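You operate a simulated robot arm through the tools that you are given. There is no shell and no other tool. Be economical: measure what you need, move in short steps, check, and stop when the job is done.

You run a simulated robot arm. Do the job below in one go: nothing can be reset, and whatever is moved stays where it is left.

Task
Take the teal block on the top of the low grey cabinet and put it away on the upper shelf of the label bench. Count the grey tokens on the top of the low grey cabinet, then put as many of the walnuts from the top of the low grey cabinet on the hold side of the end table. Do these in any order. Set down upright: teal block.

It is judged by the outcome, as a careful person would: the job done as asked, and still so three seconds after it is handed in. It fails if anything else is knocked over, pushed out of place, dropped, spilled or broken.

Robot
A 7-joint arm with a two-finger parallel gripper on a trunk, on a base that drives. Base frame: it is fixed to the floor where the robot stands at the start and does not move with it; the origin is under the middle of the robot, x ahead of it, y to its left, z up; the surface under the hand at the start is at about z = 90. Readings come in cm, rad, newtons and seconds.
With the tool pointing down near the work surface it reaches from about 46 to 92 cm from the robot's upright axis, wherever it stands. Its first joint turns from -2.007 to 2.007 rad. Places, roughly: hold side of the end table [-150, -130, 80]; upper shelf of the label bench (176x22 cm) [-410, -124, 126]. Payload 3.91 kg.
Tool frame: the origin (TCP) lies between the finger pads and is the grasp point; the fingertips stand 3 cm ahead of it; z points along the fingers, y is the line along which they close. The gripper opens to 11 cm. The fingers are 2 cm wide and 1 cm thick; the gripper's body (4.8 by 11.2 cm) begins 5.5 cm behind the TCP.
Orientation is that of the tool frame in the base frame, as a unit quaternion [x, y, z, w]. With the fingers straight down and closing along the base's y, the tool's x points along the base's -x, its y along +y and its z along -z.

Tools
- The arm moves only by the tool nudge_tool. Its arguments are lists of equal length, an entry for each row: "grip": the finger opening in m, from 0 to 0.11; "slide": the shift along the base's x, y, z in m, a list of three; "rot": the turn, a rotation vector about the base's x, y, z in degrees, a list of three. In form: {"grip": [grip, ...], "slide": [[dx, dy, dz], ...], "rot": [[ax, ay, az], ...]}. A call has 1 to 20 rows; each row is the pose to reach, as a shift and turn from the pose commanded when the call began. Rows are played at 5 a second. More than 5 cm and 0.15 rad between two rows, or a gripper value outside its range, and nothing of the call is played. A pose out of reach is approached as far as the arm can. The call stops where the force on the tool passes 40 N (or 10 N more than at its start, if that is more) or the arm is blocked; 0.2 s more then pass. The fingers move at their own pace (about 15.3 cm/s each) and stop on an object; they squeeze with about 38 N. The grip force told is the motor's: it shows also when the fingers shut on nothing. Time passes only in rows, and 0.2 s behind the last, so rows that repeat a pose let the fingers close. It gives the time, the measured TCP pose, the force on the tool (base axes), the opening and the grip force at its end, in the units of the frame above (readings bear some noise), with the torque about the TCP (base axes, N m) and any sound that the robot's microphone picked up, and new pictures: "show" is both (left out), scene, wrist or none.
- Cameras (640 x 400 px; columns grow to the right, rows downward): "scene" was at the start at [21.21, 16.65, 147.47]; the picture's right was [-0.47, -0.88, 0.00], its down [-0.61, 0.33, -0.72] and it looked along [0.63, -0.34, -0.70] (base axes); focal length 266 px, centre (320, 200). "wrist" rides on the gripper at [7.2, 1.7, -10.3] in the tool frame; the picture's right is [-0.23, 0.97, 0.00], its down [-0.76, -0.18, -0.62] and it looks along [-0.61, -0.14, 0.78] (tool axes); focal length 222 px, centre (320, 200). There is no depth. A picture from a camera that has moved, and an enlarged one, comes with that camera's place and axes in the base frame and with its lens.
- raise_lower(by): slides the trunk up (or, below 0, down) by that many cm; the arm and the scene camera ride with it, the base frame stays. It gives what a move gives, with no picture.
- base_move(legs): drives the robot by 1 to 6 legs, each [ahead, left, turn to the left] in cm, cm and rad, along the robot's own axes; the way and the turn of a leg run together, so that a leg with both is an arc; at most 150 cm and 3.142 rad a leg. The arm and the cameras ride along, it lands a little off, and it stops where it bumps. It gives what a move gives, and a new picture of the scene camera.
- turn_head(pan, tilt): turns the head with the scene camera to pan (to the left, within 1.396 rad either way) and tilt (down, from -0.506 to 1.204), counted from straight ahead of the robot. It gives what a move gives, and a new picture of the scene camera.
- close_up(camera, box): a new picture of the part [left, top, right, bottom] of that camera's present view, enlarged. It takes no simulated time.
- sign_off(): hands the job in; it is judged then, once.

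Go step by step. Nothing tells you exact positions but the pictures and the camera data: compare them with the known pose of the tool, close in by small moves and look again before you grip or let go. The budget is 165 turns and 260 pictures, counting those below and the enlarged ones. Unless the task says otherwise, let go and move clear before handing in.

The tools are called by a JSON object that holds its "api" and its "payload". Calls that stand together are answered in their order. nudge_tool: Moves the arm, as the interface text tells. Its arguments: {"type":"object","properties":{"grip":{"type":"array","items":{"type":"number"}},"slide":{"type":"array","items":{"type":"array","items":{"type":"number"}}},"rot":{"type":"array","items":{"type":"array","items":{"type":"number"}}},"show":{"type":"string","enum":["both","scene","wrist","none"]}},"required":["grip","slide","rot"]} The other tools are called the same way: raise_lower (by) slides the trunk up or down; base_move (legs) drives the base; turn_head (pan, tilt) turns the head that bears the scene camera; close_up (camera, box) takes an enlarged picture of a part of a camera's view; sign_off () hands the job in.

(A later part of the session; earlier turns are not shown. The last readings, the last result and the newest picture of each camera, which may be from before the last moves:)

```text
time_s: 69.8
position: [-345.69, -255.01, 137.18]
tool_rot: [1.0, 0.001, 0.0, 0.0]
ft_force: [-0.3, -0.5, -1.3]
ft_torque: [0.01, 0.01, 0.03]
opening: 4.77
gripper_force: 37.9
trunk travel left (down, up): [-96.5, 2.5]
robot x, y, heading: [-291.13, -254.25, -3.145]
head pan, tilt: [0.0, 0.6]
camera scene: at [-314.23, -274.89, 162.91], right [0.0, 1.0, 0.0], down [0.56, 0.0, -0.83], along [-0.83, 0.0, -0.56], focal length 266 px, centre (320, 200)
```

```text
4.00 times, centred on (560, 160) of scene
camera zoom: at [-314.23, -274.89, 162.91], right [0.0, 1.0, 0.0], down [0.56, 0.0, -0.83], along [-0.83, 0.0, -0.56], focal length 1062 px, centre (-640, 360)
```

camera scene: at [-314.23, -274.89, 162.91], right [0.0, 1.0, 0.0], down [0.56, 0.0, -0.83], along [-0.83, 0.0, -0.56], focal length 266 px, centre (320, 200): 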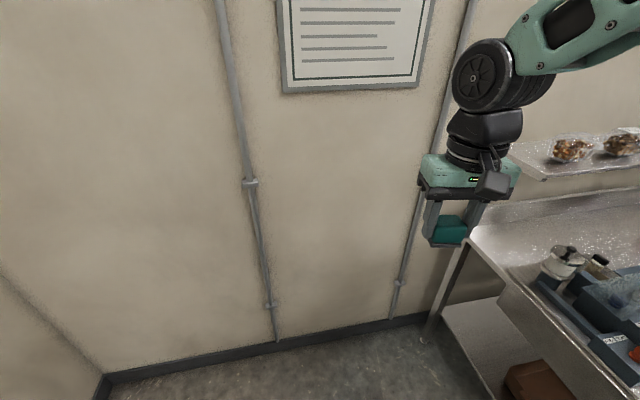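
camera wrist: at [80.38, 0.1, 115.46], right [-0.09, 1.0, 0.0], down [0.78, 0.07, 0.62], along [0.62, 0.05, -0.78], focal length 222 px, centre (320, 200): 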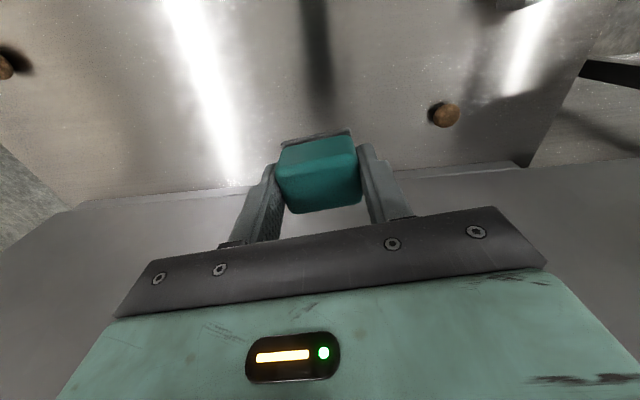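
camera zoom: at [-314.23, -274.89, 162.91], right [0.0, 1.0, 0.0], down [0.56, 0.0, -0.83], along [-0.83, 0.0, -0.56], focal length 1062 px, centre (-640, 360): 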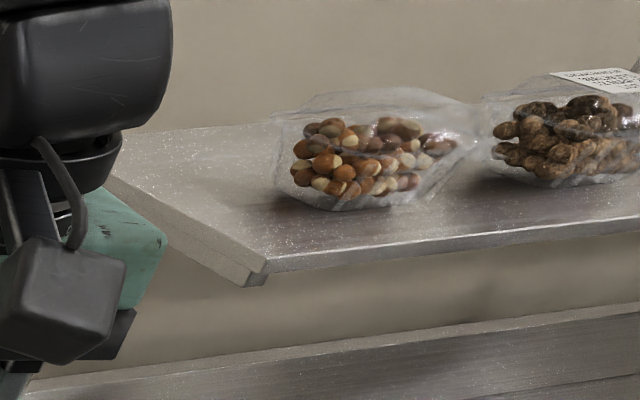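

Shelf left-end midpoint ≈ (−392.5, −211), turned ~9°. I'll drive to about (−355, −268) and turn to face the shelf end.

{"api": "base_move", "payload": {"legs": [[64, 14, 0], [0, 0, -1.41]]}}

{"api": "turn_head", "payload": {"pan": 0.2, "tilt": 0.6}}

```text
time_s: 72.6
position: [-394.6, -265.58, 137.22]
tool_rot: [1.0, 0.0, 0.009, -0.003]
ft_force: [14.8, 5.6, 7.8]
ft_torque: [-0.63, 1.85, 0.01]
opening: 4.74
gripper_force: 38.0
trunk travel left (down, up): [-96.5, 2.5]
robot x, y, heading: [-340.93, -264.99, 3.136]
head pan, tilt: [0.0, 0.6]
stopped in leg 1: the force on the tool passed its limit at 165 N (the readings are from after the stop); the commanded pose is now the measured one
camera scene: at [-363.85, -285.66, 162.94], right [0.0, 1.0, 0.0], down [0.56, 0.0, -0.83], along [-0.83, 0.0, -0.56], focal length 266 px, centre (320, 200)
```

scene: 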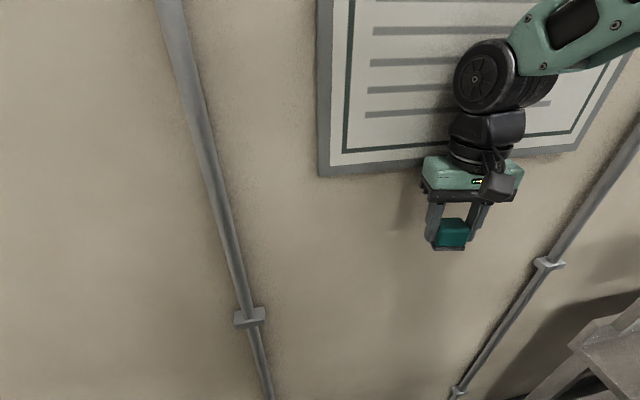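

```text
time_s: 73.4
position: [-394.56, -265.53, 137.36]
tool_rot: [1.0, 0.0, 0.007, -0.003]
ft_force: [19.1, 5.6, 6.5]
ft_torque: [-0.74, 2.24, 0.05]
opening: 4.76
gripper_force: 38.3
trunk travel left (down, up): [-96.5, 2.5]
robot x, y, heading: [-340.63, -264.9, 3.145]
head pan, tilt: [0.201, 0.6]
camera scene: at [-363.64, -287.41, 162.95], right [-0.2, 0.98, 0.0], down [0.55, 0.11, -0.83], along [-0.81, -0.16, -0.56], focal length 266 px, centre (320, 200)
```

scene: 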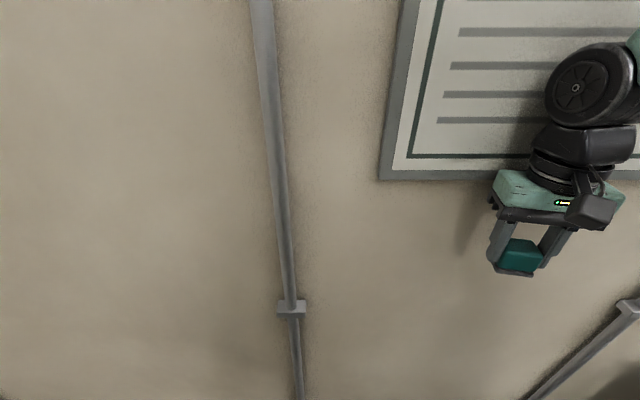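

The hand touched the wall ahead; I'll back off straight away, then turn from farther out.

{"api": "base_move", "payload": {"legs": [[-25, 0, 0], [0, 0, -1.41]]}}

```text
time_s: 78.6
position: [-325.01, -212.03, 137.25]
tool_rot: [0.762, -0.648, 0.009, 0.002]
ft_force: [0.2, 0.2, -1.5]
ft_torque: [0.02, 0.02, -0.01]
opening: 4.74
gripper_force: 38.1
trunk travel left (down, up): [-96.5, 2.5]
robot x, y, heading: [-315.87, -265.23, 1.726]
head pan, tilt: [0.201, 0.6]
camera scene: at [-341.72, -246.28, 162.91], right [0.94, 0.35, 0.0], down [0.2, -0.53, -0.83], along [-0.29, 0.77, -0.56], focal length 266 px, centre (320, 200)
```

scene: 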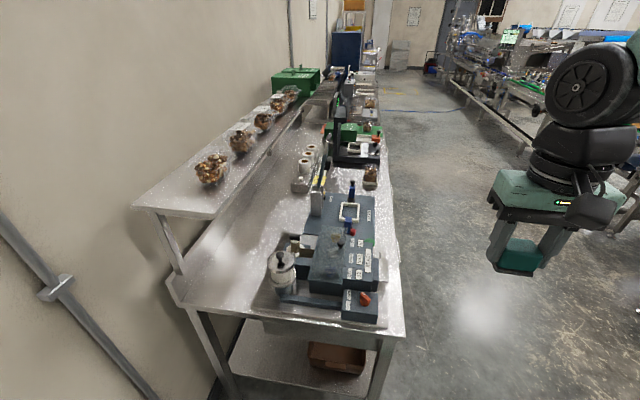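

The shelf end is clearly visible: free patch about (−393, −207). I'll sidestep left 38 cm to bring it within reach.

{"api": "base_move", "payload": {"legs": [[0, 20, 0], [0, 18, 0]]}}

```text
time_s: 81.3
position: [-362.28, -217.89, 137.19]
tool_rot: [0.761, -0.649, 0.008, 0.004]
ft_force: [0.3, -0.2, -1.1]
ft_torque: [0.0, 0.01, 0.01]
opening: 4.73
gripper_force: 37.7
trunk travel left (down, up): [-96.5, 2.5]
robot x, y, heading: [-353.16, -271.26, 1.724]
head pan, tilt: [0.201, 0.6]
camera scene: at [-379.2, -252.1, 162.92], right [0.94, 0.35, 0.0], down [0.2, -0.53, -0.83], along [-0.29, 0.77, -0.56], focal length 266 px, centre (320, 200)
```

scene: 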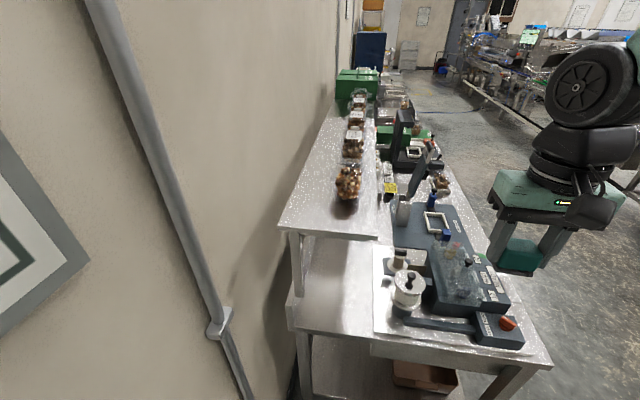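

I'll correct a 1° tilt from the bump and bring the block over the free patch at height.

{"api": "nudge_tool", "payload": {"grip": [0.02, 0.02, 0.02, 0.02, 0.02, 0.02, 0.02, 0.02, 0.02], "slide": [[-0.03, 0, 0.01], [-0.07, 0, 0.02], [-0.11, 0.01, 0.02], [-0.15, 0.02, 0.02], [-0.19, 0.04, 0.02], [-0.23, 0.06, 0.02], [-0.27, 0.08, 0.02], [-0.305, 0.1, 0.02], [-0.312, 0.112, 0.01]], "rot": [[0.95, 0.4, 0], [0.95, 0.4, 0], [0.95, 0.4, 0], [0.95, 0.4, 0], [0.95, 0.4, 0], [0.95, 0.4, 0], [0.95, 0.4, 0], [0.95, 0.4, 0], [0.95, 0.4, 0]]}}

{"api": "close_up", "payload": {"camera": "scene", "box": [250, 100, 442, 250]}}

```text
time_s: 83.3
position: [-393.65, -206.53, 138.23]
tool_rot: [0.76, -0.651, 0.0, -0.001]
ft_force: [0.8, 0.0, -0.3]
ft_torque: [0.01, -0.01, 0.03]
opening: 4.74
gripper_force: 37.8
trunk travel left (down, up): [-96.5, 2.5]
robot x, y, heading: [-353.44, -271.14, 1.724]
head pan, tilt: [0.201, 0.6]
camera scene: at [-379.25, -252.12, 162.91], right [0.94, 0.35, 0.0], down [0.2, -0.53, -0.83], along [-0.29, 0.77, -0.56], focal length 266 px, centre (320, 200)
camera wrist: at [-394.39, -213.86, 148.53], right [-1.0, 0.07, 0.0], down [0.06, 0.78, 0.62], along [0.05, 0.62, -0.78], focal length 222 px, centre (320, 200)
```

scene: 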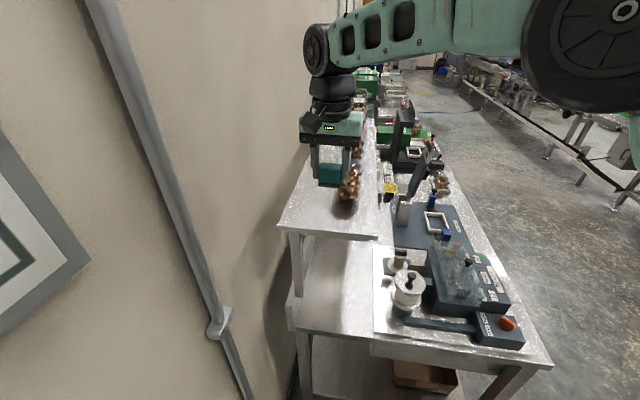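
wrist: 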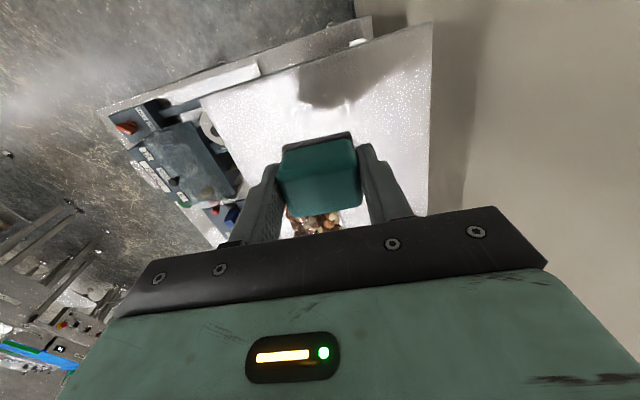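

```text
2.67 times, centred on (346, 175) of scene
camera zoom: at [-379.25, -252.12, 162.91], right [0.94, 0.35, 0.0], down [0.2, -0.53, -0.83], along [-0.29, 0.77, -0.56], focal length 708 px, centre (251, 267)
```

zoom: 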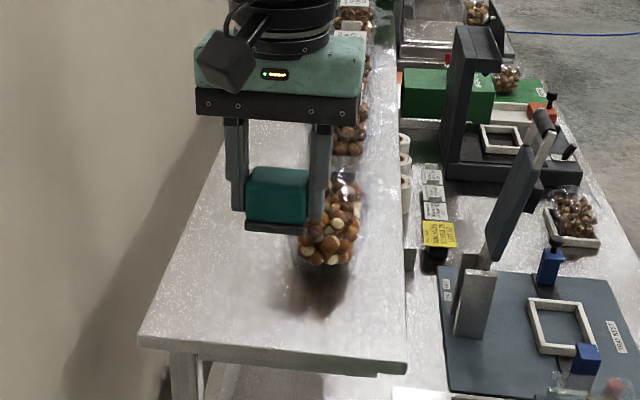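

Block is level above the free patch. I'll shift 0.8 cm away from the tub and lower gently.

{"api": "nudge_tool", "payload": {"grip": [0.02, 0.02, 0.02, 0.02, 0.02], "slide": [[0, -0.008, -0.02], [0, -0.008, -0.04], [0, -0.008, -0.06], [0, -0.008, -0.068], [0, -0.008, -0.072]], "rot": [[0, 0, 0], [0, 0, 0], [0, 0, 0], [0, 0, 0], [0, 0, 0]], "show": "none"}}

{"api": "close_up", "payload": {"camera": "scene", "box": [260, 130, 420, 250]}}

```text
time_s: 84.5
position: [-393.52, -207.35, 130.91]
tool_rot: [0.761, -0.649, 0.0, -0.001]
ft_force: [0.0, 0.3, -1.4]
ft_torque: [0.0, -0.01, 0.04]
opening: 4.78
gripper_force: 38.2
trunk travel left (down, up): [-96.5, 2.5]
robot x, y, heading: [-353.56, -271.19, 1.724]
head pan, tilt: [0.201, 0.6]
```

```text
3.33 times, centred on (340, 190) of scene
camera zoom: at [-379.24, -252.1, 162.91], right [0.94, 0.35, 0.0], down [0.2, -0.53, -0.82], along [-0.29, 0.77, -0.57], focal length 885 px, centre (253, 233)
```

zoom: 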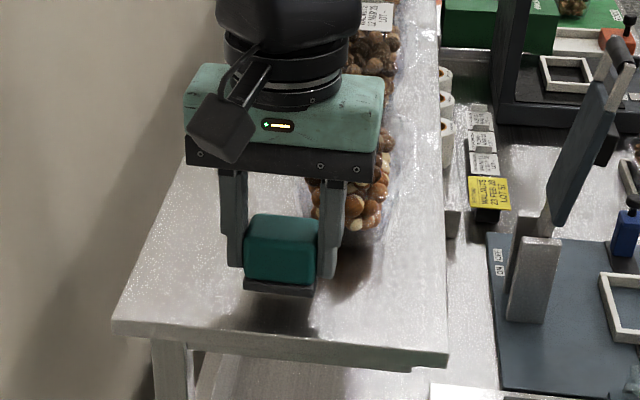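

Close to touching down; lowering a few millimetres at a time.

{"api": "nudge_tool", "payload": {"grip": [0.02, 0.02, 0.02], "slide": [[0, 0, -0.002], [0, 0, -0.004], [0, 0, -0.006]], "rot": [[0, 0, 0], [0, 0, 0], [0, 0, 0]], "show": "none"}}

{"api": "close_up", "payload": {"camera": "scene", "box": [300, 180, 380, 240]}}

```text
time_s: 85.3
position: [-393.59, -207.5, 130.39]
tool_rot: [0.76, -0.65, 0.001, -0.001]
ft_force: [0.7, 0.4, -0.6]
ft_torque: [-0.02, -0.01, 0.03]
opening: 4.76
gripper_force: 37.8
trunk travel left (down, up): [-96.5, 2.5]
robot x, y, heading: [-353.27, -271.2, 1.727]
head pan, tilt: [0.201, 0.6]
```

```text
6.67 times, centred on (340, 210) of scene
camera zoom: at [-379.24, -252.1, 162.91], right [0.94, 0.35, 0.0], down [0.2, -0.53, -0.83], along [-0.29, 0.77, -0.56], focal length 1771 px, centre (187, 133)
```

zoom: 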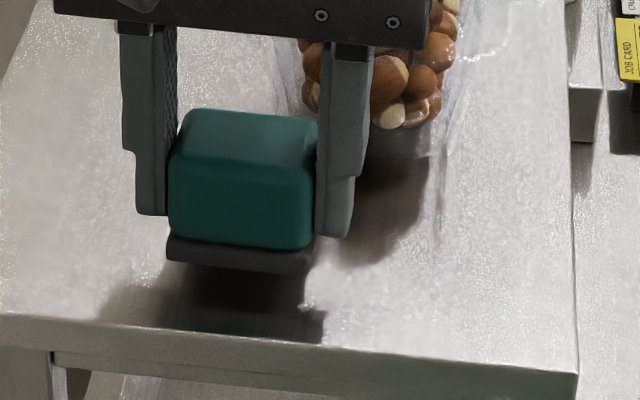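

Shadow still shows a gap; keep lowering.

{"api": "nudge_tool", "payload": {"grip": [0.02, 0.02, 0.02, 0.02], "slide": [[0, 0, -0.002], [0, 0, -0.004], [0, 0, -0.006], [0, 0, -0.006]], "rot": [[0, 0, 0], [0, 0, 0], [0, 0, 0], [0, 0, 0]], "show": "none"}}

{"api": "close_up", "payload": {"camera": "scene", "box": [300, 180, 380, 240]}}

```text
time_s: 86.3
position: [-393.52, -207.5, 129.77]
tool_rot: [0.76, -0.65, 0.001, 0.0]
ft_force: [0.5, 1.0, -1.2]
ft_torque: [0.01, 0.01, -0.01]
opening: 4.76
gripper_force: 37.9
trunk travel left (down, up): [-96.5, 2.5]
robot x, y, heading: [-353.54, -271.31, 1.727]
head pan, tilt: [0.201, 0.6]
```

```text
6.67 times, centred on (340, 210) of scene
camera zoom: at [-379.24, -252.1, 162.91], right [0.94, 0.35, 0.0], down [0.2, -0.53, -0.83], along [-0.29, 0.77, -0.57], focal length 1771 px, centre (187, 133)
```

zoom: 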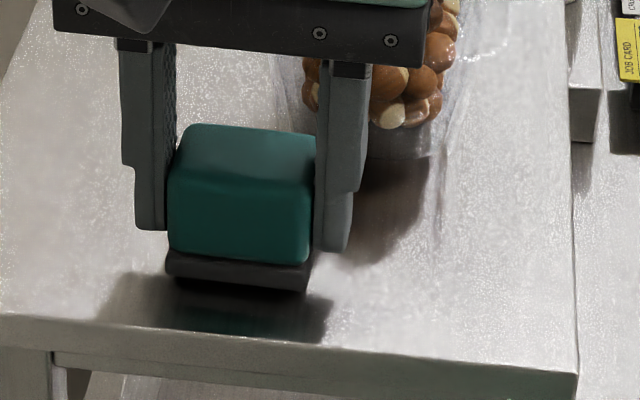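

{"api": "nudge_tool", "payload": {"grip": [0.02, 0.02, 0.02, 0.02], "slide": [[0, 0, -0.002], [0, 0, -0.004], [0, 0, -0.005], [0, 0, -0.005]], "rot": [[0, 0, 0], [0, 0, 0], [0, 0, 0], [0, 0, 0]], "show": "none"}}

{"api": "close_up", "payload": {"camera": "scene", "box": [300, 180, 380, 240]}}

```text
time_s: 87.3
position: [-393.52, -207.38, 129.62]
tool_rot: [0.759, -0.651, -0.002, 0.0]
ft_force: [1.5, -0.6, 23.1]
ft_torque: [-0.19, -0.24, 0.01]
opening: 4.77
gripper_force: 38.2
trunk travel left (down, up): [-96.5, 2.5]
robot x, y, heading: [-353.62, -271.26, 1.721]
head pan, tilt: [0.201, 0.6]
```

```text
6.67 times, centred on (340, 210) of scene
camera zoom: at [-379.17, -252.21, 162.96], right [0.94, 0.35, 0.0], down [0.2, -0.53, -0.83], along [-0.29, 0.77, -0.56], focal length 1771 px, centre (187, 133)
```

zoom: 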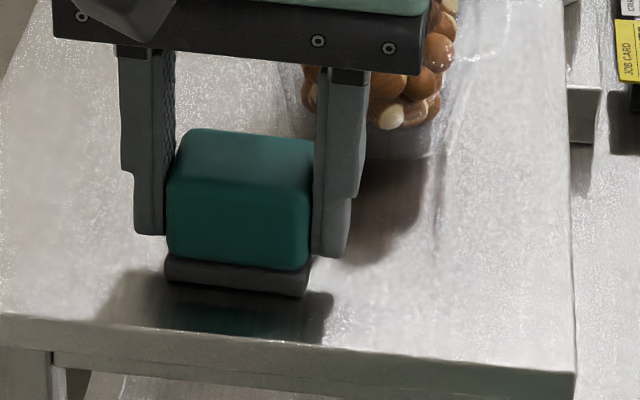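

Contact made (23 N). I'll ease off slightly, open a little, and rise.

{"api": "nudge_tool", "payload": {"grip": [0.02, 0.055, 0.07, 0.075, 0.075, 0.075, 0.075], "slide": [[0, 0, 0.003], [0, 0, 0.003], [0, 0, 0.003], [0, 0, 0.003], [0, 0, 0.03], [0, 0, 0.06], [0, 0, 0.09]], "rot": [[0, 0, 0], [0, 0, 0], [0, 0, 0], [0, 0, 0], [0, 0, 0], [0, 0, 0], [0, 0, 0]]}}

{"api": "close_up", "payload": {"camera": "scene", "box": [260, 150, 420, 250]}}

```text
time_s: 89.0
position: [-393.49, -207.26, 138.33]
tool_rot: [0.761, -0.649, 0.001, -0.001]
ft_force: [0.9, -0.5, -0.1]
ft_torque: [-0.03, -0.04, -0.04]
opening: 7.49
gripper_force: 0.1
trunk travel left (down, up): [-96.5, 2.5]
robot x, y, heading: [-353.45, -271.28, 1.724]
head pan, tilt: [0.201, 0.6]
camera scene: at [-379.25, -252.1, 162.91], right [0.94, 0.35, 0.0], down [0.2, -0.53, -0.82], along [-0.29, 0.77, -0.57], focal length 266 px, centre (320, 200)
camera wrist: at [-394.15, -214.68, 148.57], right [-1.0, 0.07, 0.0], down [0.06, 0.78, 0.62], along [0.05, 0.62, -0.78], focal length 222 px, centre (320, 200)
```

scene: 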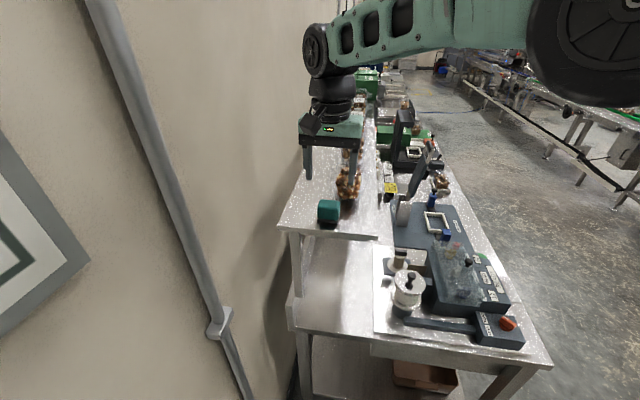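
wrist: 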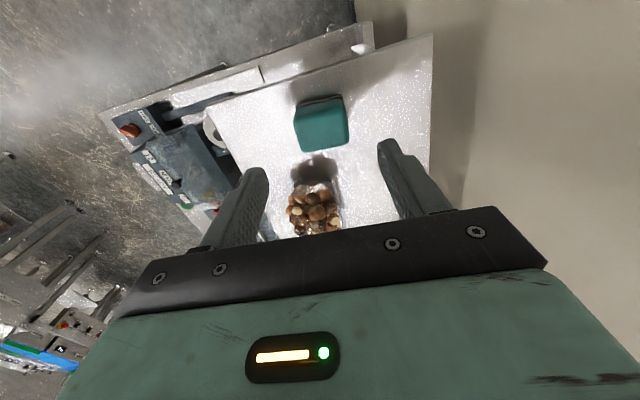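

```text
4.00 times, centred on (340, 200) of scene
camera zoom: at [-379.25, -252.1, 162.91], right [0.94, 0.35, 0.0], down [0.2, -0.53, -0.82], along [-0.29, 0.77, -0.57], focal length 1062 px, centre (240, 200)
```

zoom: 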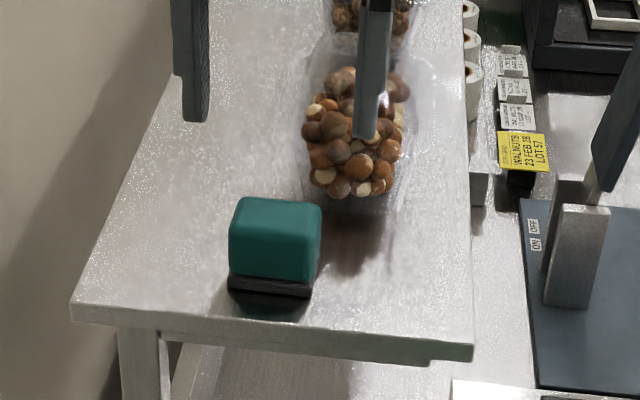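

The block stands upright on the shelf. I'll withdraw the arm, then go look at the end table for its "hold" marking.

{"api": "nudge_tool", "payload": {"grip": [0.075, 0.075, 0.075, 0.075, 0.075, 0.075, 0.075, 0.075, 0.075, 0.075], "slide": [[0.0, 0, 0.03], [0.02, -0.03, 0.04], [0.04, -0.06, 0.04], [0.08, -0.08, 0.03], [0.12, -0.09, 0.02], [0.16, -0.1, 0.01], [0.2, -0.11, 0], [0.24, -0.11, 0], [0.28, -0.11, 0], [0.312, -0.11, 0]], "rot": [[0, 0, 0], [0, 0, 0], [0, 0, 0], [0, 0, 0], [0, 0, 0], [0, 0, 0], [0, 0, 0], [0, 0, 0], [0, 0, 0], [0, 0, 0]], "show": "none"}}

{"api": "turn_head", "payload": {"pan": 0, "tilt": 0.6}}

{"api": "base_move", "payload": {"legs": [[0, -60, 0], [0, 0, -1.1]]}}

```text
time_s: 91.2
position: [-362.15, -218.73, 138.44]
tool_rot: [0.76, -0.65, 0.001, -0.001]
ft_force: [-0.2, 0.2, 0.4]
ft_torque: [-0.02, -0.05, 0.02]
opening: 7.49
gripper_force: 0.0
trunk travel left (down, up): [-96.5, 2.5]
robot x, y, heading: [-353.25, -271.77, 1.726]
head pan, tilt: [0.201, 0.6]
```

```text
time_s: 91.9
position: [-362.18, -218.72, 138.47]
tool_rot: [0.76, -0.649, 0.0, -0.002]
ft_force: [-0.2, 0.0, -0.8]
ft_torque: [-0.01, -0.05, -0.02]
opening: 7.51
gripper_force: 0.0
trunk travel left (down, up): [-96.5, 2.5]
robot x, y, heading: [-353.8, -271.43, 1.726]
head pan, tilt: [0.0, 0.6]
camera scene: at [-377.52, -251.67, 162.91], right [0.99, 0.15, 0.0], down [0.09, -0.56, -0.83], along [-0.13, 0.82, -0.56], focal length 266 px, centre (320, 200)
```

scene: 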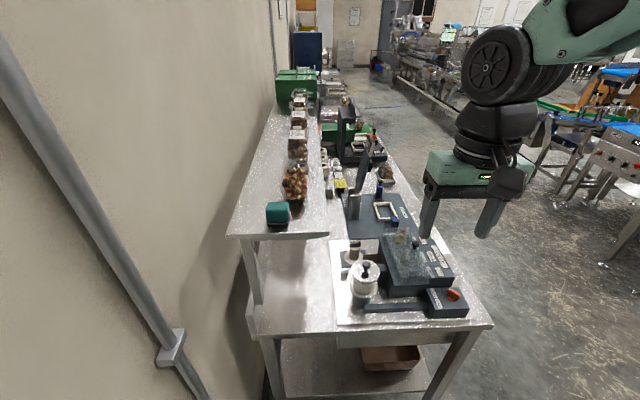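

```text
time_s: 98.1
position: [-250.88, -230.85, 138.42]
tool_rot: [-0.304, 0.953, -0.001, 0.001]
ft_force: [0.1, -0.4, 0.6]
ft_torque: [-0.01, 0.03, 0.0]
opening: 7.52
gripper_force: 0.0
trunk travel left (down, up): [-96.5, 2.5]
robot x, y, heading: [-294.41, -262.14, 0.621]
head pan, tilt: [0.0, 0.6]
camera scene: at [-287.43, -232.03, 162.91], right [0.58, -0.82, 0.0], down [-0.46, -0.33, -0.83], along [0.67, 0.48, -0.56], focal length 266 px, centre (320, 200)
```

scene: 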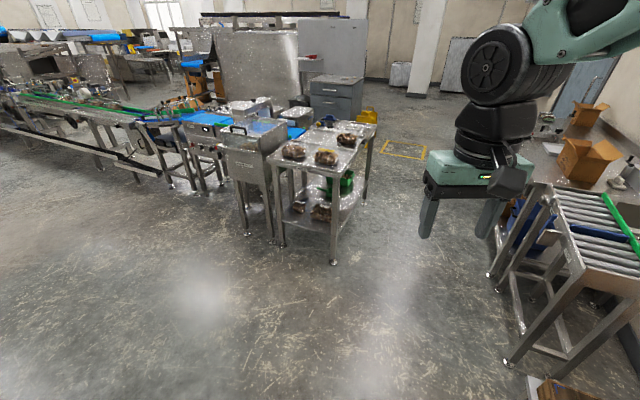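

{"api": "close_up", "payload": {"camera": "scene", "box": [240, 90, 400, 190]}}

```text
4.00 times, centred on (320, 140) of scene
camera zoom: at [-287.43, -232.03, 162.91], right [0.58, -0.82, 0.0], down [-0.46, -0.33, -0.83], along [0.67, 0.48, -0.56], focal length 1062 px, centre (320, 440)
```

zoom: 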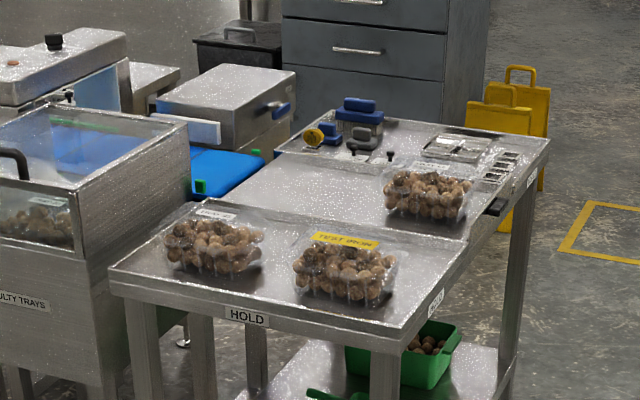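

The −x plate carries the "HOLD" label. I'll check the other labels quickly.

{"api": "close_up", "payload": {"camera": "scene", "box": [335, 120, 383, 180]}}

{"api": "close_up", "payload": {"camera": "scene", "box": [260, 110, 370, 180]}}

```text
6.67 times, centred on (359, 150) of scene
camera zoom: at [-287.43, -232.03, 162.91], right [0.58, -0.82, 0.0], down [-0.46, -0.33, -0.83], along [0.67, 0.48, -0.56], focal length 1771 px, centre (60, 533)
```

zoom: 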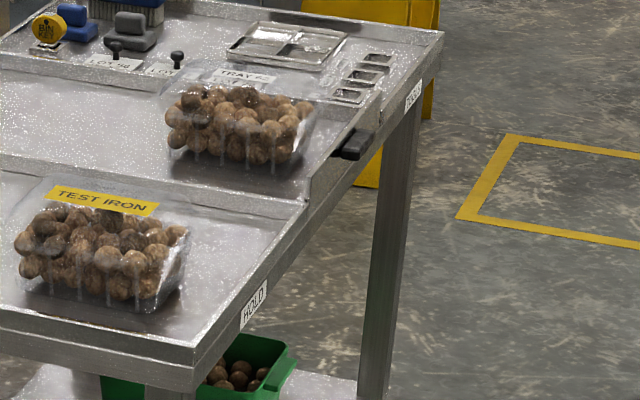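

```text
5.71 times, centred on (315, 145) of scene
camera zoom: at [-287.43, -232.03, 162.91], right [0.58, -0.82, 0.0], down [-0.46, -0.33, -0.83], along [0.67, 0.48, -0.56], focal length 1518 px, centre (349, 514)
```

zoom: 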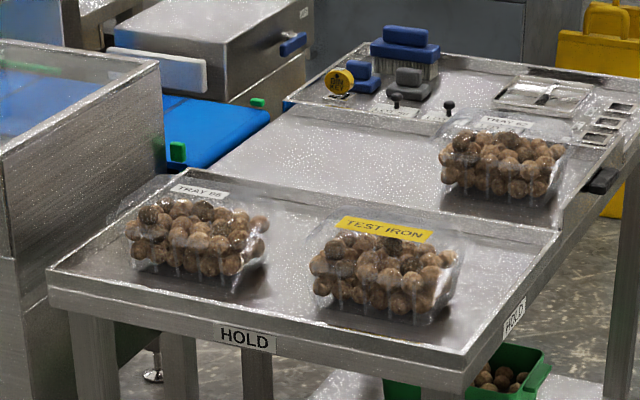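

"HOLD" is confirmed as the −x plate with a rim. Now back through the aisle to the cabinet for the walnuts.

{"api": "base_move", "payload": {"legs": [[0, 0, -0.621], [60, 60, 0], [130, 0, 0], [95, 0, 0], [0, 110, 0]]}}

```text
time_s: 120.2
position: [42.36, -91.25, 138.39]
tool_rot: [-0.005, 1.0, -0.001, -0.001]
ft_force: [-0.4, -0.2, 0.5]
ft_torque: [0.04, 0.0, 0.05]
opening: 7.49
gripper_force: 0.0
trunk travel left (down, up): [-96.5, 2.5]
robot x, y, heading: [-10.54, -92.18, 0.009]
head pan, tilt: [0.0, 0.6]
camera scene: at [11.78, -71.49, 162.91], right [0.01, -1.0, 0.0], down [-0.56, 0.0, -0.83], along [0.83, 0.01, -0.56], focal length 266 px, centre (320, 200)
```

scene: 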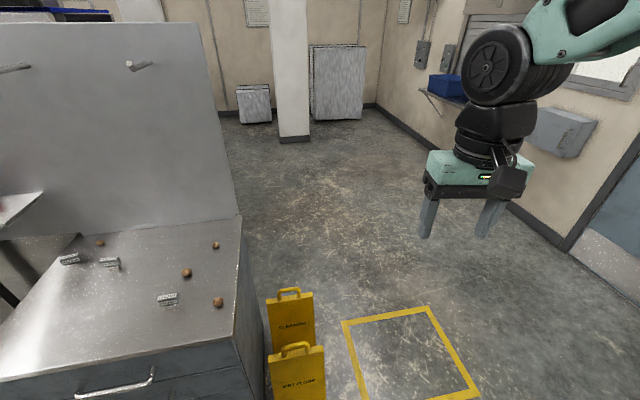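

Back at the cabinet. I'll move alongside it, lower the trunk and look at the nuts.

{"api": "base_move", "payload": {"legs": [[7, 75, -0.009]]}}

{"api": "raise_lower", "payload": {"by": -14}}

{"api": "turn_head", "payload": {"pan": -0.35, "tilt": 0.8}}

{"api": "close_up", "payload": {"camera": "scene", "box": [200, 100, 456, 260]}}

```text
time_s: 124.3
position: [49.34, -16.24, 138.42]
tool_rot: [0.001, 1.0, -0.001, 0.001]
ft_force: [1.0, -0.9, 0.5]
ft_torque: [-0.02, 0.0, -0.03]
opening: 7.52
gripper_force: 0.1
trunk travel left (down, up): [-96.5, 2.5]
robot x, y, heading: [-3.78, -16.4, -0.002]
head pan, tilt: [0.0, 0.6]
camera scene: at [18.86, 3.81, 162.91], right [0.0, -1.0, 0.0], down [-0.56, 0.0, -0.83], along [0.83, 0.0, -0.56], focal length 266 px, centre (320, 200)
```

scene: 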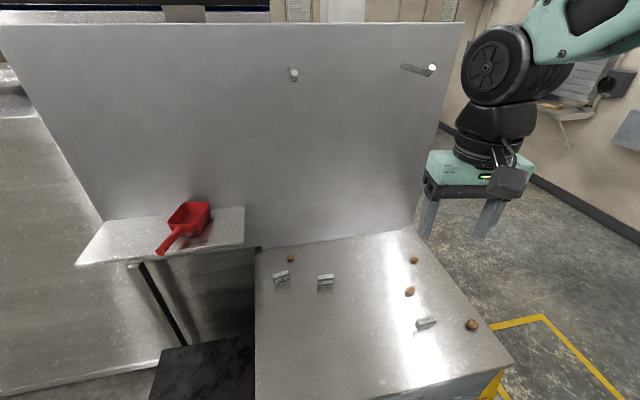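

```text
time_s: 125.9
position: [49.29, -16.2, 124.39]
tool_rot: [0.0, 1.0, -0.001, 0.0]
ft_force: [-0.8, 0.1, -0.3]
ft_torque: [0.03, 0.03, 0.02]
opening: 7.49
gripper_force: 0.0
trunk travel left (down, up): [-82.5, 16.5]
robot x, y, heading: [-3.71, -16.61, -0.008]
head pan, tilt: [0.0, 0.6]
```

```text
time_s: 126.8
position: [49.24, -16.29, 124.44]
tool_rot: [0.001, 1.0, 0.0, 0.0]
ft_force: [-0.5, 0.1, 0.3]
ft_torque: [0.01, -0.01, -0.03]
opening: 7.5
gripper_force: 0.1
trunk travel left (down, up): [-82.5, 16.5]
robot x, y, heading: [-4.04, -16.58, -0.002]
head pan, tilt: [-0.351, 0.799]
camera scene: at [17.59, 1.06, 147.23], right [-0.35, -0.94, 0.0], down [-0.67, 0.25, -0.7], along [0.65, -0.24, -0.72], focal length 266 px, centre (320, 200)
```

scene: 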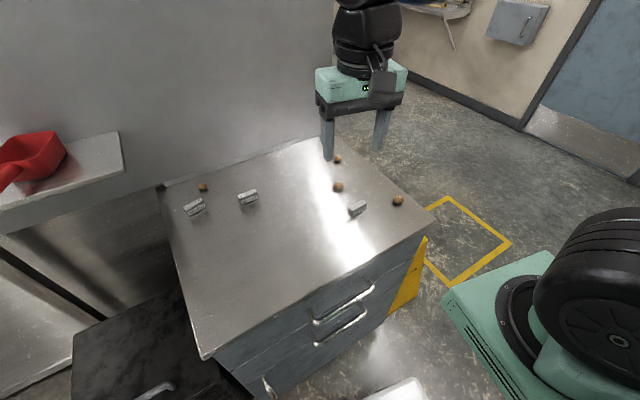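

```text
2.50 times, centred on (328, 180) of scene
camera zoom: at [17.59, 1.06, 147.23], right [-0.35, -0.94, 0.0], down [-0.67, 0.25, -0.7], along [0.65, -0.24, -0.72], focal length 664 px, centre (300, 250)
```

zoom: 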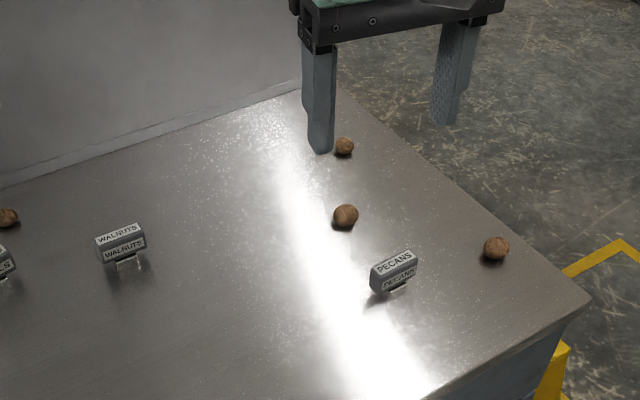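

Three tokens confirmed from this angle too. First walnut (the middle one) at about (71.2, −24.7); I'll move above it.

{"api": "nudge_tool", "payload": {"grip": [0.07, 0.07, 0.07, 0.07, 0.07, 0.07, 0.07], "slide": [[0.03, -0.012, -0.02], [0.06, -0.024, -0.05], [0.09, -0.036, -0.08], [0.12, -0.048, -0.11], [0.16, -0.06, -0.14], [0.19, -0.075, -0.17], [0.219, -0.085, -0.2]], "rot": [[0, 0, 0], [0, 0, 0], [0, 0, 0], [0, 0, 0], [0, 0, 0], [0, 0, 0], [0, 0, 0]], "show": "wrist"}}

{"api": "close_up", "payload": {"camera": "scene", "box": [280, 110, 440, 230]}}

```text
refused: row 5 steps farther than a row can; nothing moved
```

```text
3.33 times, centred on (360, 170) of scene
camera zoom: at [17.59, 1.06, 147.23], right [-0.35, -0.94, 0.0], down [-0.67, 0.25, -0.7], along [0.65, -0.24, -0.72], focal length 885 px, centre (187, 300)
```

zoom: 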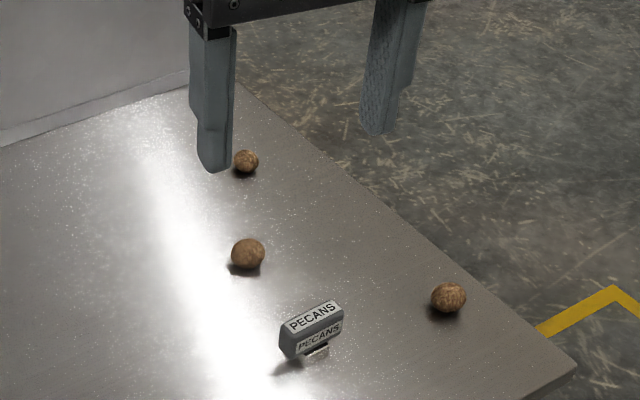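

{"api": "nudge_tool", "payload": {"grip": [0.07, 0.07, 0.07, 0.07, 0.07, 0.07, 0.07], "slide": [[0.03, -0.012, -0.02], [0.06, -0.024, -0.05], [0.09, -0.036, -0.08], [0.12, -0.048, -0.11], [0.15, -0.06, -0.14], [0.185, -0.075, -0.17], [0.219, -0.085, -0.2]], "rot": [[0, 0, 0], [0, 0, 0], [0, 0, 0], [0, 0, 0], [0, 0, 0], [0, 0, 0], [0, 0, 0]], "show": "wrist"}}

{"api": "close_up", "payload": {"camera": "scene", "box": [280, 110, 440, 230]}}

```text
time_s: 128.4
position: [71.18, -24.71, 104.24]
tool_rot: [0.0, 1.0, -0.001, 0.001]
ft_force: [-0.4, 0.5, 0.2]
ft_torque: [-0.02, -0.02, -0.02]
opening: 7.03
gripper_force: 0.1
trunk travel left (down, up): [-82.5, 16.5]
robot x, y, heading: [-3.87, -16.66, -0.002]
head pan, tilt: [-0.351, 0.799]
camera wrist: at [63.88, -22.98, 114.68], right [0.23, 0.97, 0.0], down [0.76, -0.18, 0.62], along [0.61, -0.14, -0.78], focal length 222 px, centre (320, 200)
```

wrist: 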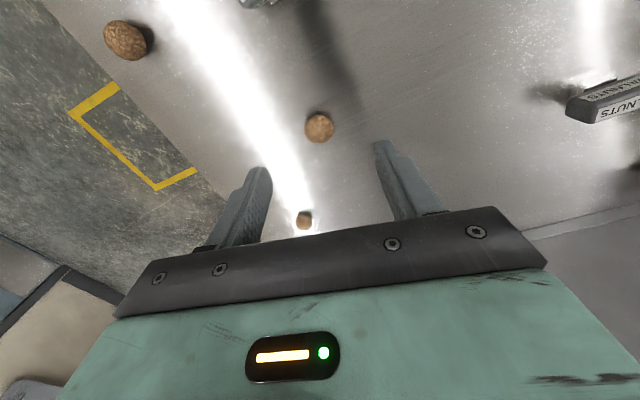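

```text
3.33 times, centred on (360, 170) of scene
camera zoom: at [17.52, 1.06, 147.24], right [-0.35, -0.94, 0.0], down [-0.67, 0.25, -0.7], along [0.65, -0.24, -0.72], focal length 885 px, centre (187, 300)
```

zoom: 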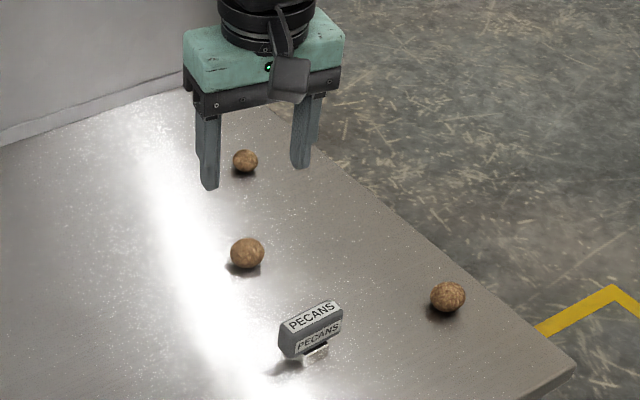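

The nut is centred within half a centimetre. Descending and closing.

{"api": "nudge_tool", "payload": {"grip": [0.07, 0.07, 0.07, 0.07, 0.04, 0.02, 0.015, 0.015, 0.015], "slide": [[0.006, 0, -0.04], [0.006, 0, -0.08], [0.006, 0, -0.104], [0.006, 0, -0.107], [0.006, 0, -0.107], [0.006, 0, -0.107], [0.006, 0, -0.107], [0.006, 0, -0.1], [0.006, 0, -0.06]], "rot": [[0, 0, 0], [0, 0, 0], [0, 0, 0], [0, 0, 0], [0, 0, 0], [0, 0, 0], [0, 0, 0], [0, 0, 0], [0, 0, 0]], "show": "wrist"}}

{"api": "close_up", "payload": {"camera": "scene", "box": [280, 110, 440, 230]}}

```text
time_s: 130.4
position: [71.84, -24.72, 98.55]
tool_rot: [0.0, 1.0, -0.001, 0.0]
ft_force: [0.6, 0.5, 0.1]
ft_torque: [0.02, 0.01, 0.02]
opening: 2.72
gripper_force: 38.4
trunk travel left (down, up): [-82.5, 16.5]
robot x, y, heading: [-4.26, -16.48, -0.009]
head pan, tilt: [-0.351, 0.799]
camera wrist: at [64.46, -22.93, 108.81], right [0.23, 0.97, 0.0], down [0.76, -0.18, 0.62], along [0.61, -0.14, -0.78], focal length 222 px, centre (320, 200)
```

wrist: 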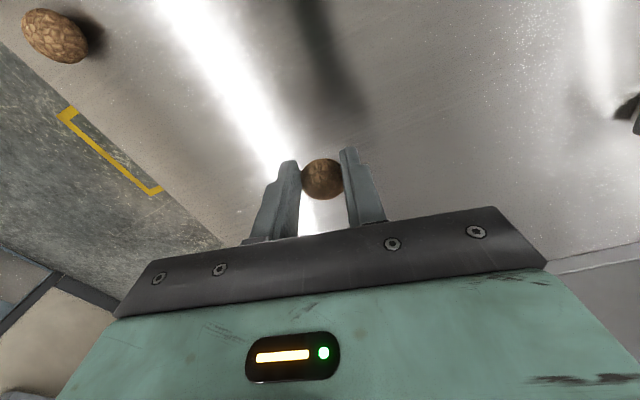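

```text
3.33 times, centred on (360, 170) of scene
camera zoom: at [17.63, 1.05, 147.21], right [-0.35, -0.94, 0.0], down [-0.67, 0.25, -0.7], along [0.65, -0.24, -0.72], focal length 885 px, centre (187, 300)
```

zoom: 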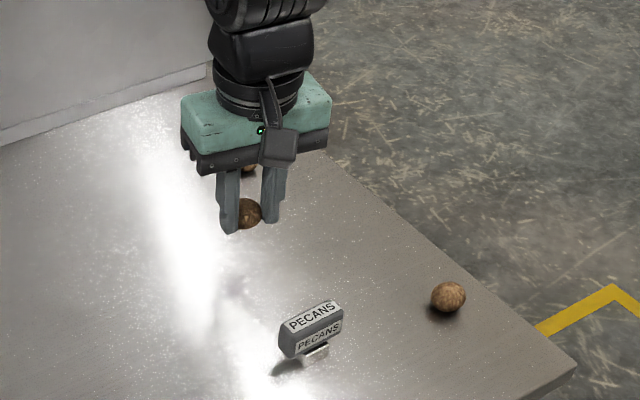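

The walnut is held and the neighbours are undisturbed. I'll retract, then drive back through the aisle to the end table.

{"api": "nudge_tool", "payload": {"grip": [0.015, 0.015, 0.015, 0.015, 0.015, 0.015, 0.015, 0.015], "slide": [[0, 0, 0.04], [-0.02, 0.01, 0.08], [-0.04, 0.02, 0.12], [-0.07, 0.03, 0.15], [-0.1, 0.04, 0.18], [-0.13, 0.05, 0.21], [-0.17, 0.07, 0.23], [-0.21, 0.085, 0.24]], "rot": [[0, 0, 0], [0, 0, 0], [0, 0, 0], [0, 0, 0], [0, 0, 0], [0, 0, 0], [0, 0, 0], [0, 0, 0]], "show": "wrist"}}

{"api": "base_move", "payload": {"legs": [[-8, -150, 0], [0, -34, 0], [-138, 0, 0], [0, 0, 1.57]]}}

```text
time_s: 132.2
position: [50.77, -15.97, 122.35]
tool_rot: [0.001, 1.0, -0.001, 0.0]
ft_force: [0.4, 0.5, 0.0]
ft_torque: [0.0, 0.03, 0.0]
opening: 2.66
gripper_force: 38.0
trunk travel left (down, up): [-82.5, 16.5]
robot x, y, heading: [-4.24, -16.37, -0.003]
head pan, tilt: [-0.351, 0.799]
camera wrist: at [43.41, -14.31, 132.63], right [0.23, 0.97, 0.0], down [0.76, -0.18, 0.62], along [0.61, -0.14, -0.78], focal length 222 px, centre (320, 200)
```

wrist: 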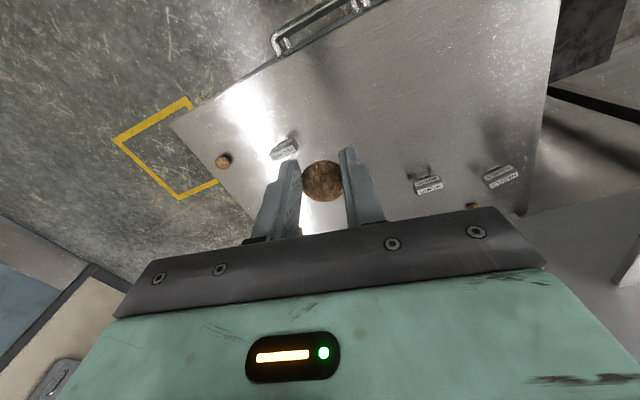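

```text
refused: leg 1 is longer than a leg can be; nothing moved
```

{"api": "base_move", "payload": {"legs": [[-8, -100, 0], [0, -84, 0], [-138, 0, 0], [0, 0, 1.57]]}}

{"api": "turn_head", "payload": {"pan": -0.1, "tilt": 0.9}}

```text
time_s: 151.7
position: [-149.19, -148.49, 122.4]
tool_rot: [0.713, -0.701, 0.0, 0.0]
ft_force: [-0.9, -0.2, 0.2]
ft_torque: [0.03, 0.0, -0.02]
opening: 1.49
gripper_force: 0.0
trunk travel left (down, up): [-82.5, 16.5]
robot x, y, heading: [-147.91, -202.77, 1.585]
head pan, tilt: [-0.351, 0.799]
camera scene: at [-166.04, -181.66, 147.22], right [0.94, -0.33, 0.0], down [-0.24, -0.68, -0.7], along [0.23, 0.66, -0.72], focal length 266 px, centre (320, 200)
```

scene: 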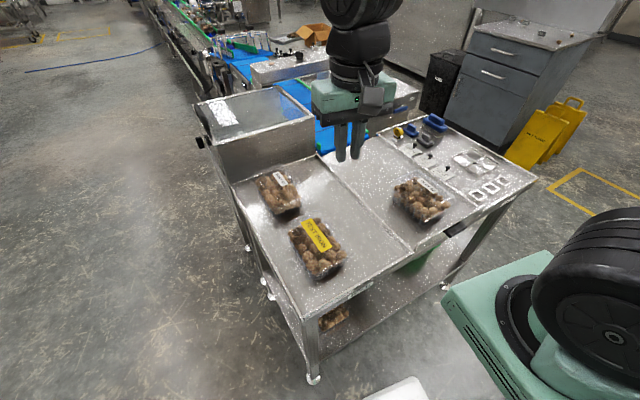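

```text
time_s: 152.5
position: [-149.17, -148.48, 122.35]
tool_rot: [0.713, -0.702, 0.0, 0.0]
ft_force: [0.1, 0.5, 0.2]
ft_torque: [0.03, -0.02, 0.0]
opening: 1.51
gripper_force: 0.1
trunk travel left (down, up): [-82.5, 16.5]
robot x, y, heading: [-147.98, -203.38, 1.583]
head pan, tilt: [-0.099, 0.901]
camera scene: at [-168.06, -181.75, 146.44], right [1.0, -0.09, 0.0], down [-0.07, -0.78, -0.62], along [0.05, 0.62, -0.78], focal length 266 px, centre (320, 200)
```

scene: 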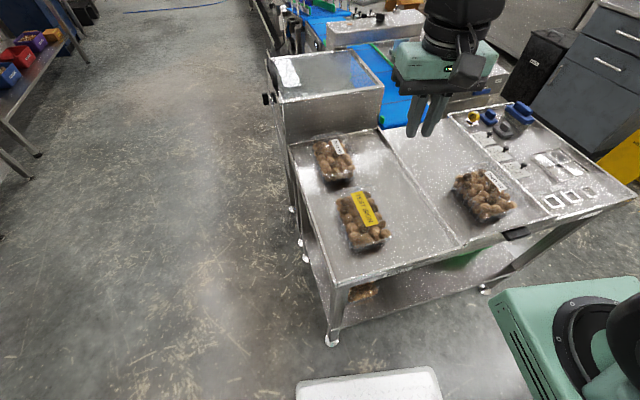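

The gripper is empty: the walnut slipped out somewhere on the drive. I'll search for it along the path before doing anything else.

{"api": "turn_head", "payload": {"pan": -1.3, "tilt": 0.55}}

{"api": "close_up", "payload": {"camera": "scene", "box": [0, 0, 320, 200]}}

{"api": "close_up", "payload": {"camera": "scene", "box": [0, 200, 320, 400]}}

```text
time_s: 153.9
position: [-149.21, -148.5, 122.35]
tool_rot: [0.713, -0.701, 0.001, -0.001]
ft_force: [-0.4, -0.1, -0.8]
ft_torque: [-0.02, -0.02, 0.01]
opening: 1.49
gripper_force: 0.0
trunk travel left (down, up): [-82.5, 16.5]
robot x, y, heading: [-147.85, -203.22, 1.585]
head pan, tilt: [-1.3, 0.55]
camera scene: at [-160.09, -186.75, 149.36], right [0.28, -0.96, 0.0], down [-0.5, -0.15, -0.85], along [0.82, 0.24, -0.52], focal length 266 px, centre (320, 200)
```

scene: 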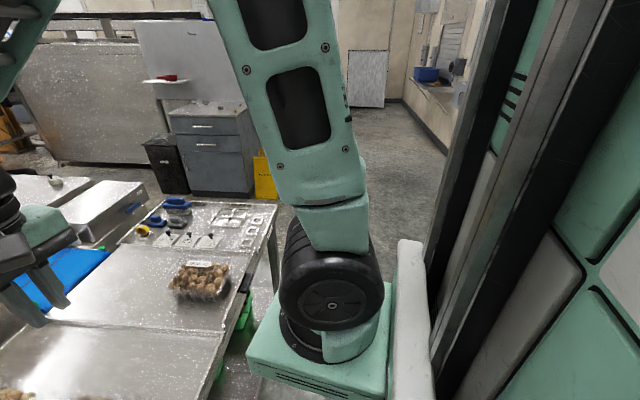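

```text
2.00 times, centred on (160, 100) of scene
camera zoom: at [-160.09, -186.75, 149.36], right [0.28, -0.96, 0.0], down [-0.5, -0.15, -0.85], along [0.82, 0.24, -0.52], focal length 531 px, centre (640, 400)
```

zoom: 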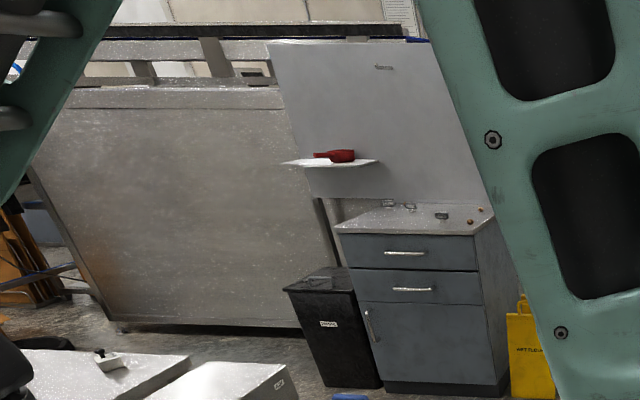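

```text
2.00 times, centred on (160, 300) of scene
camera zoom: at [-160.09, -186.75, 149.36], right [0.28, -0.96, 0.0], down [-0.5, -0.15, -0.85], along [0.82, 0.24, -0.52], focal length 531 px, centre (640, 0)
```

zoom: 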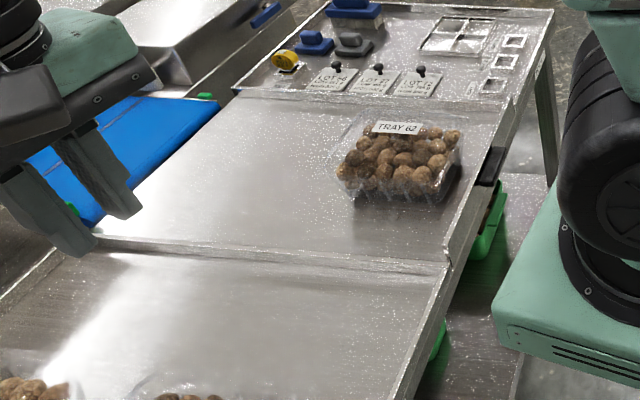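

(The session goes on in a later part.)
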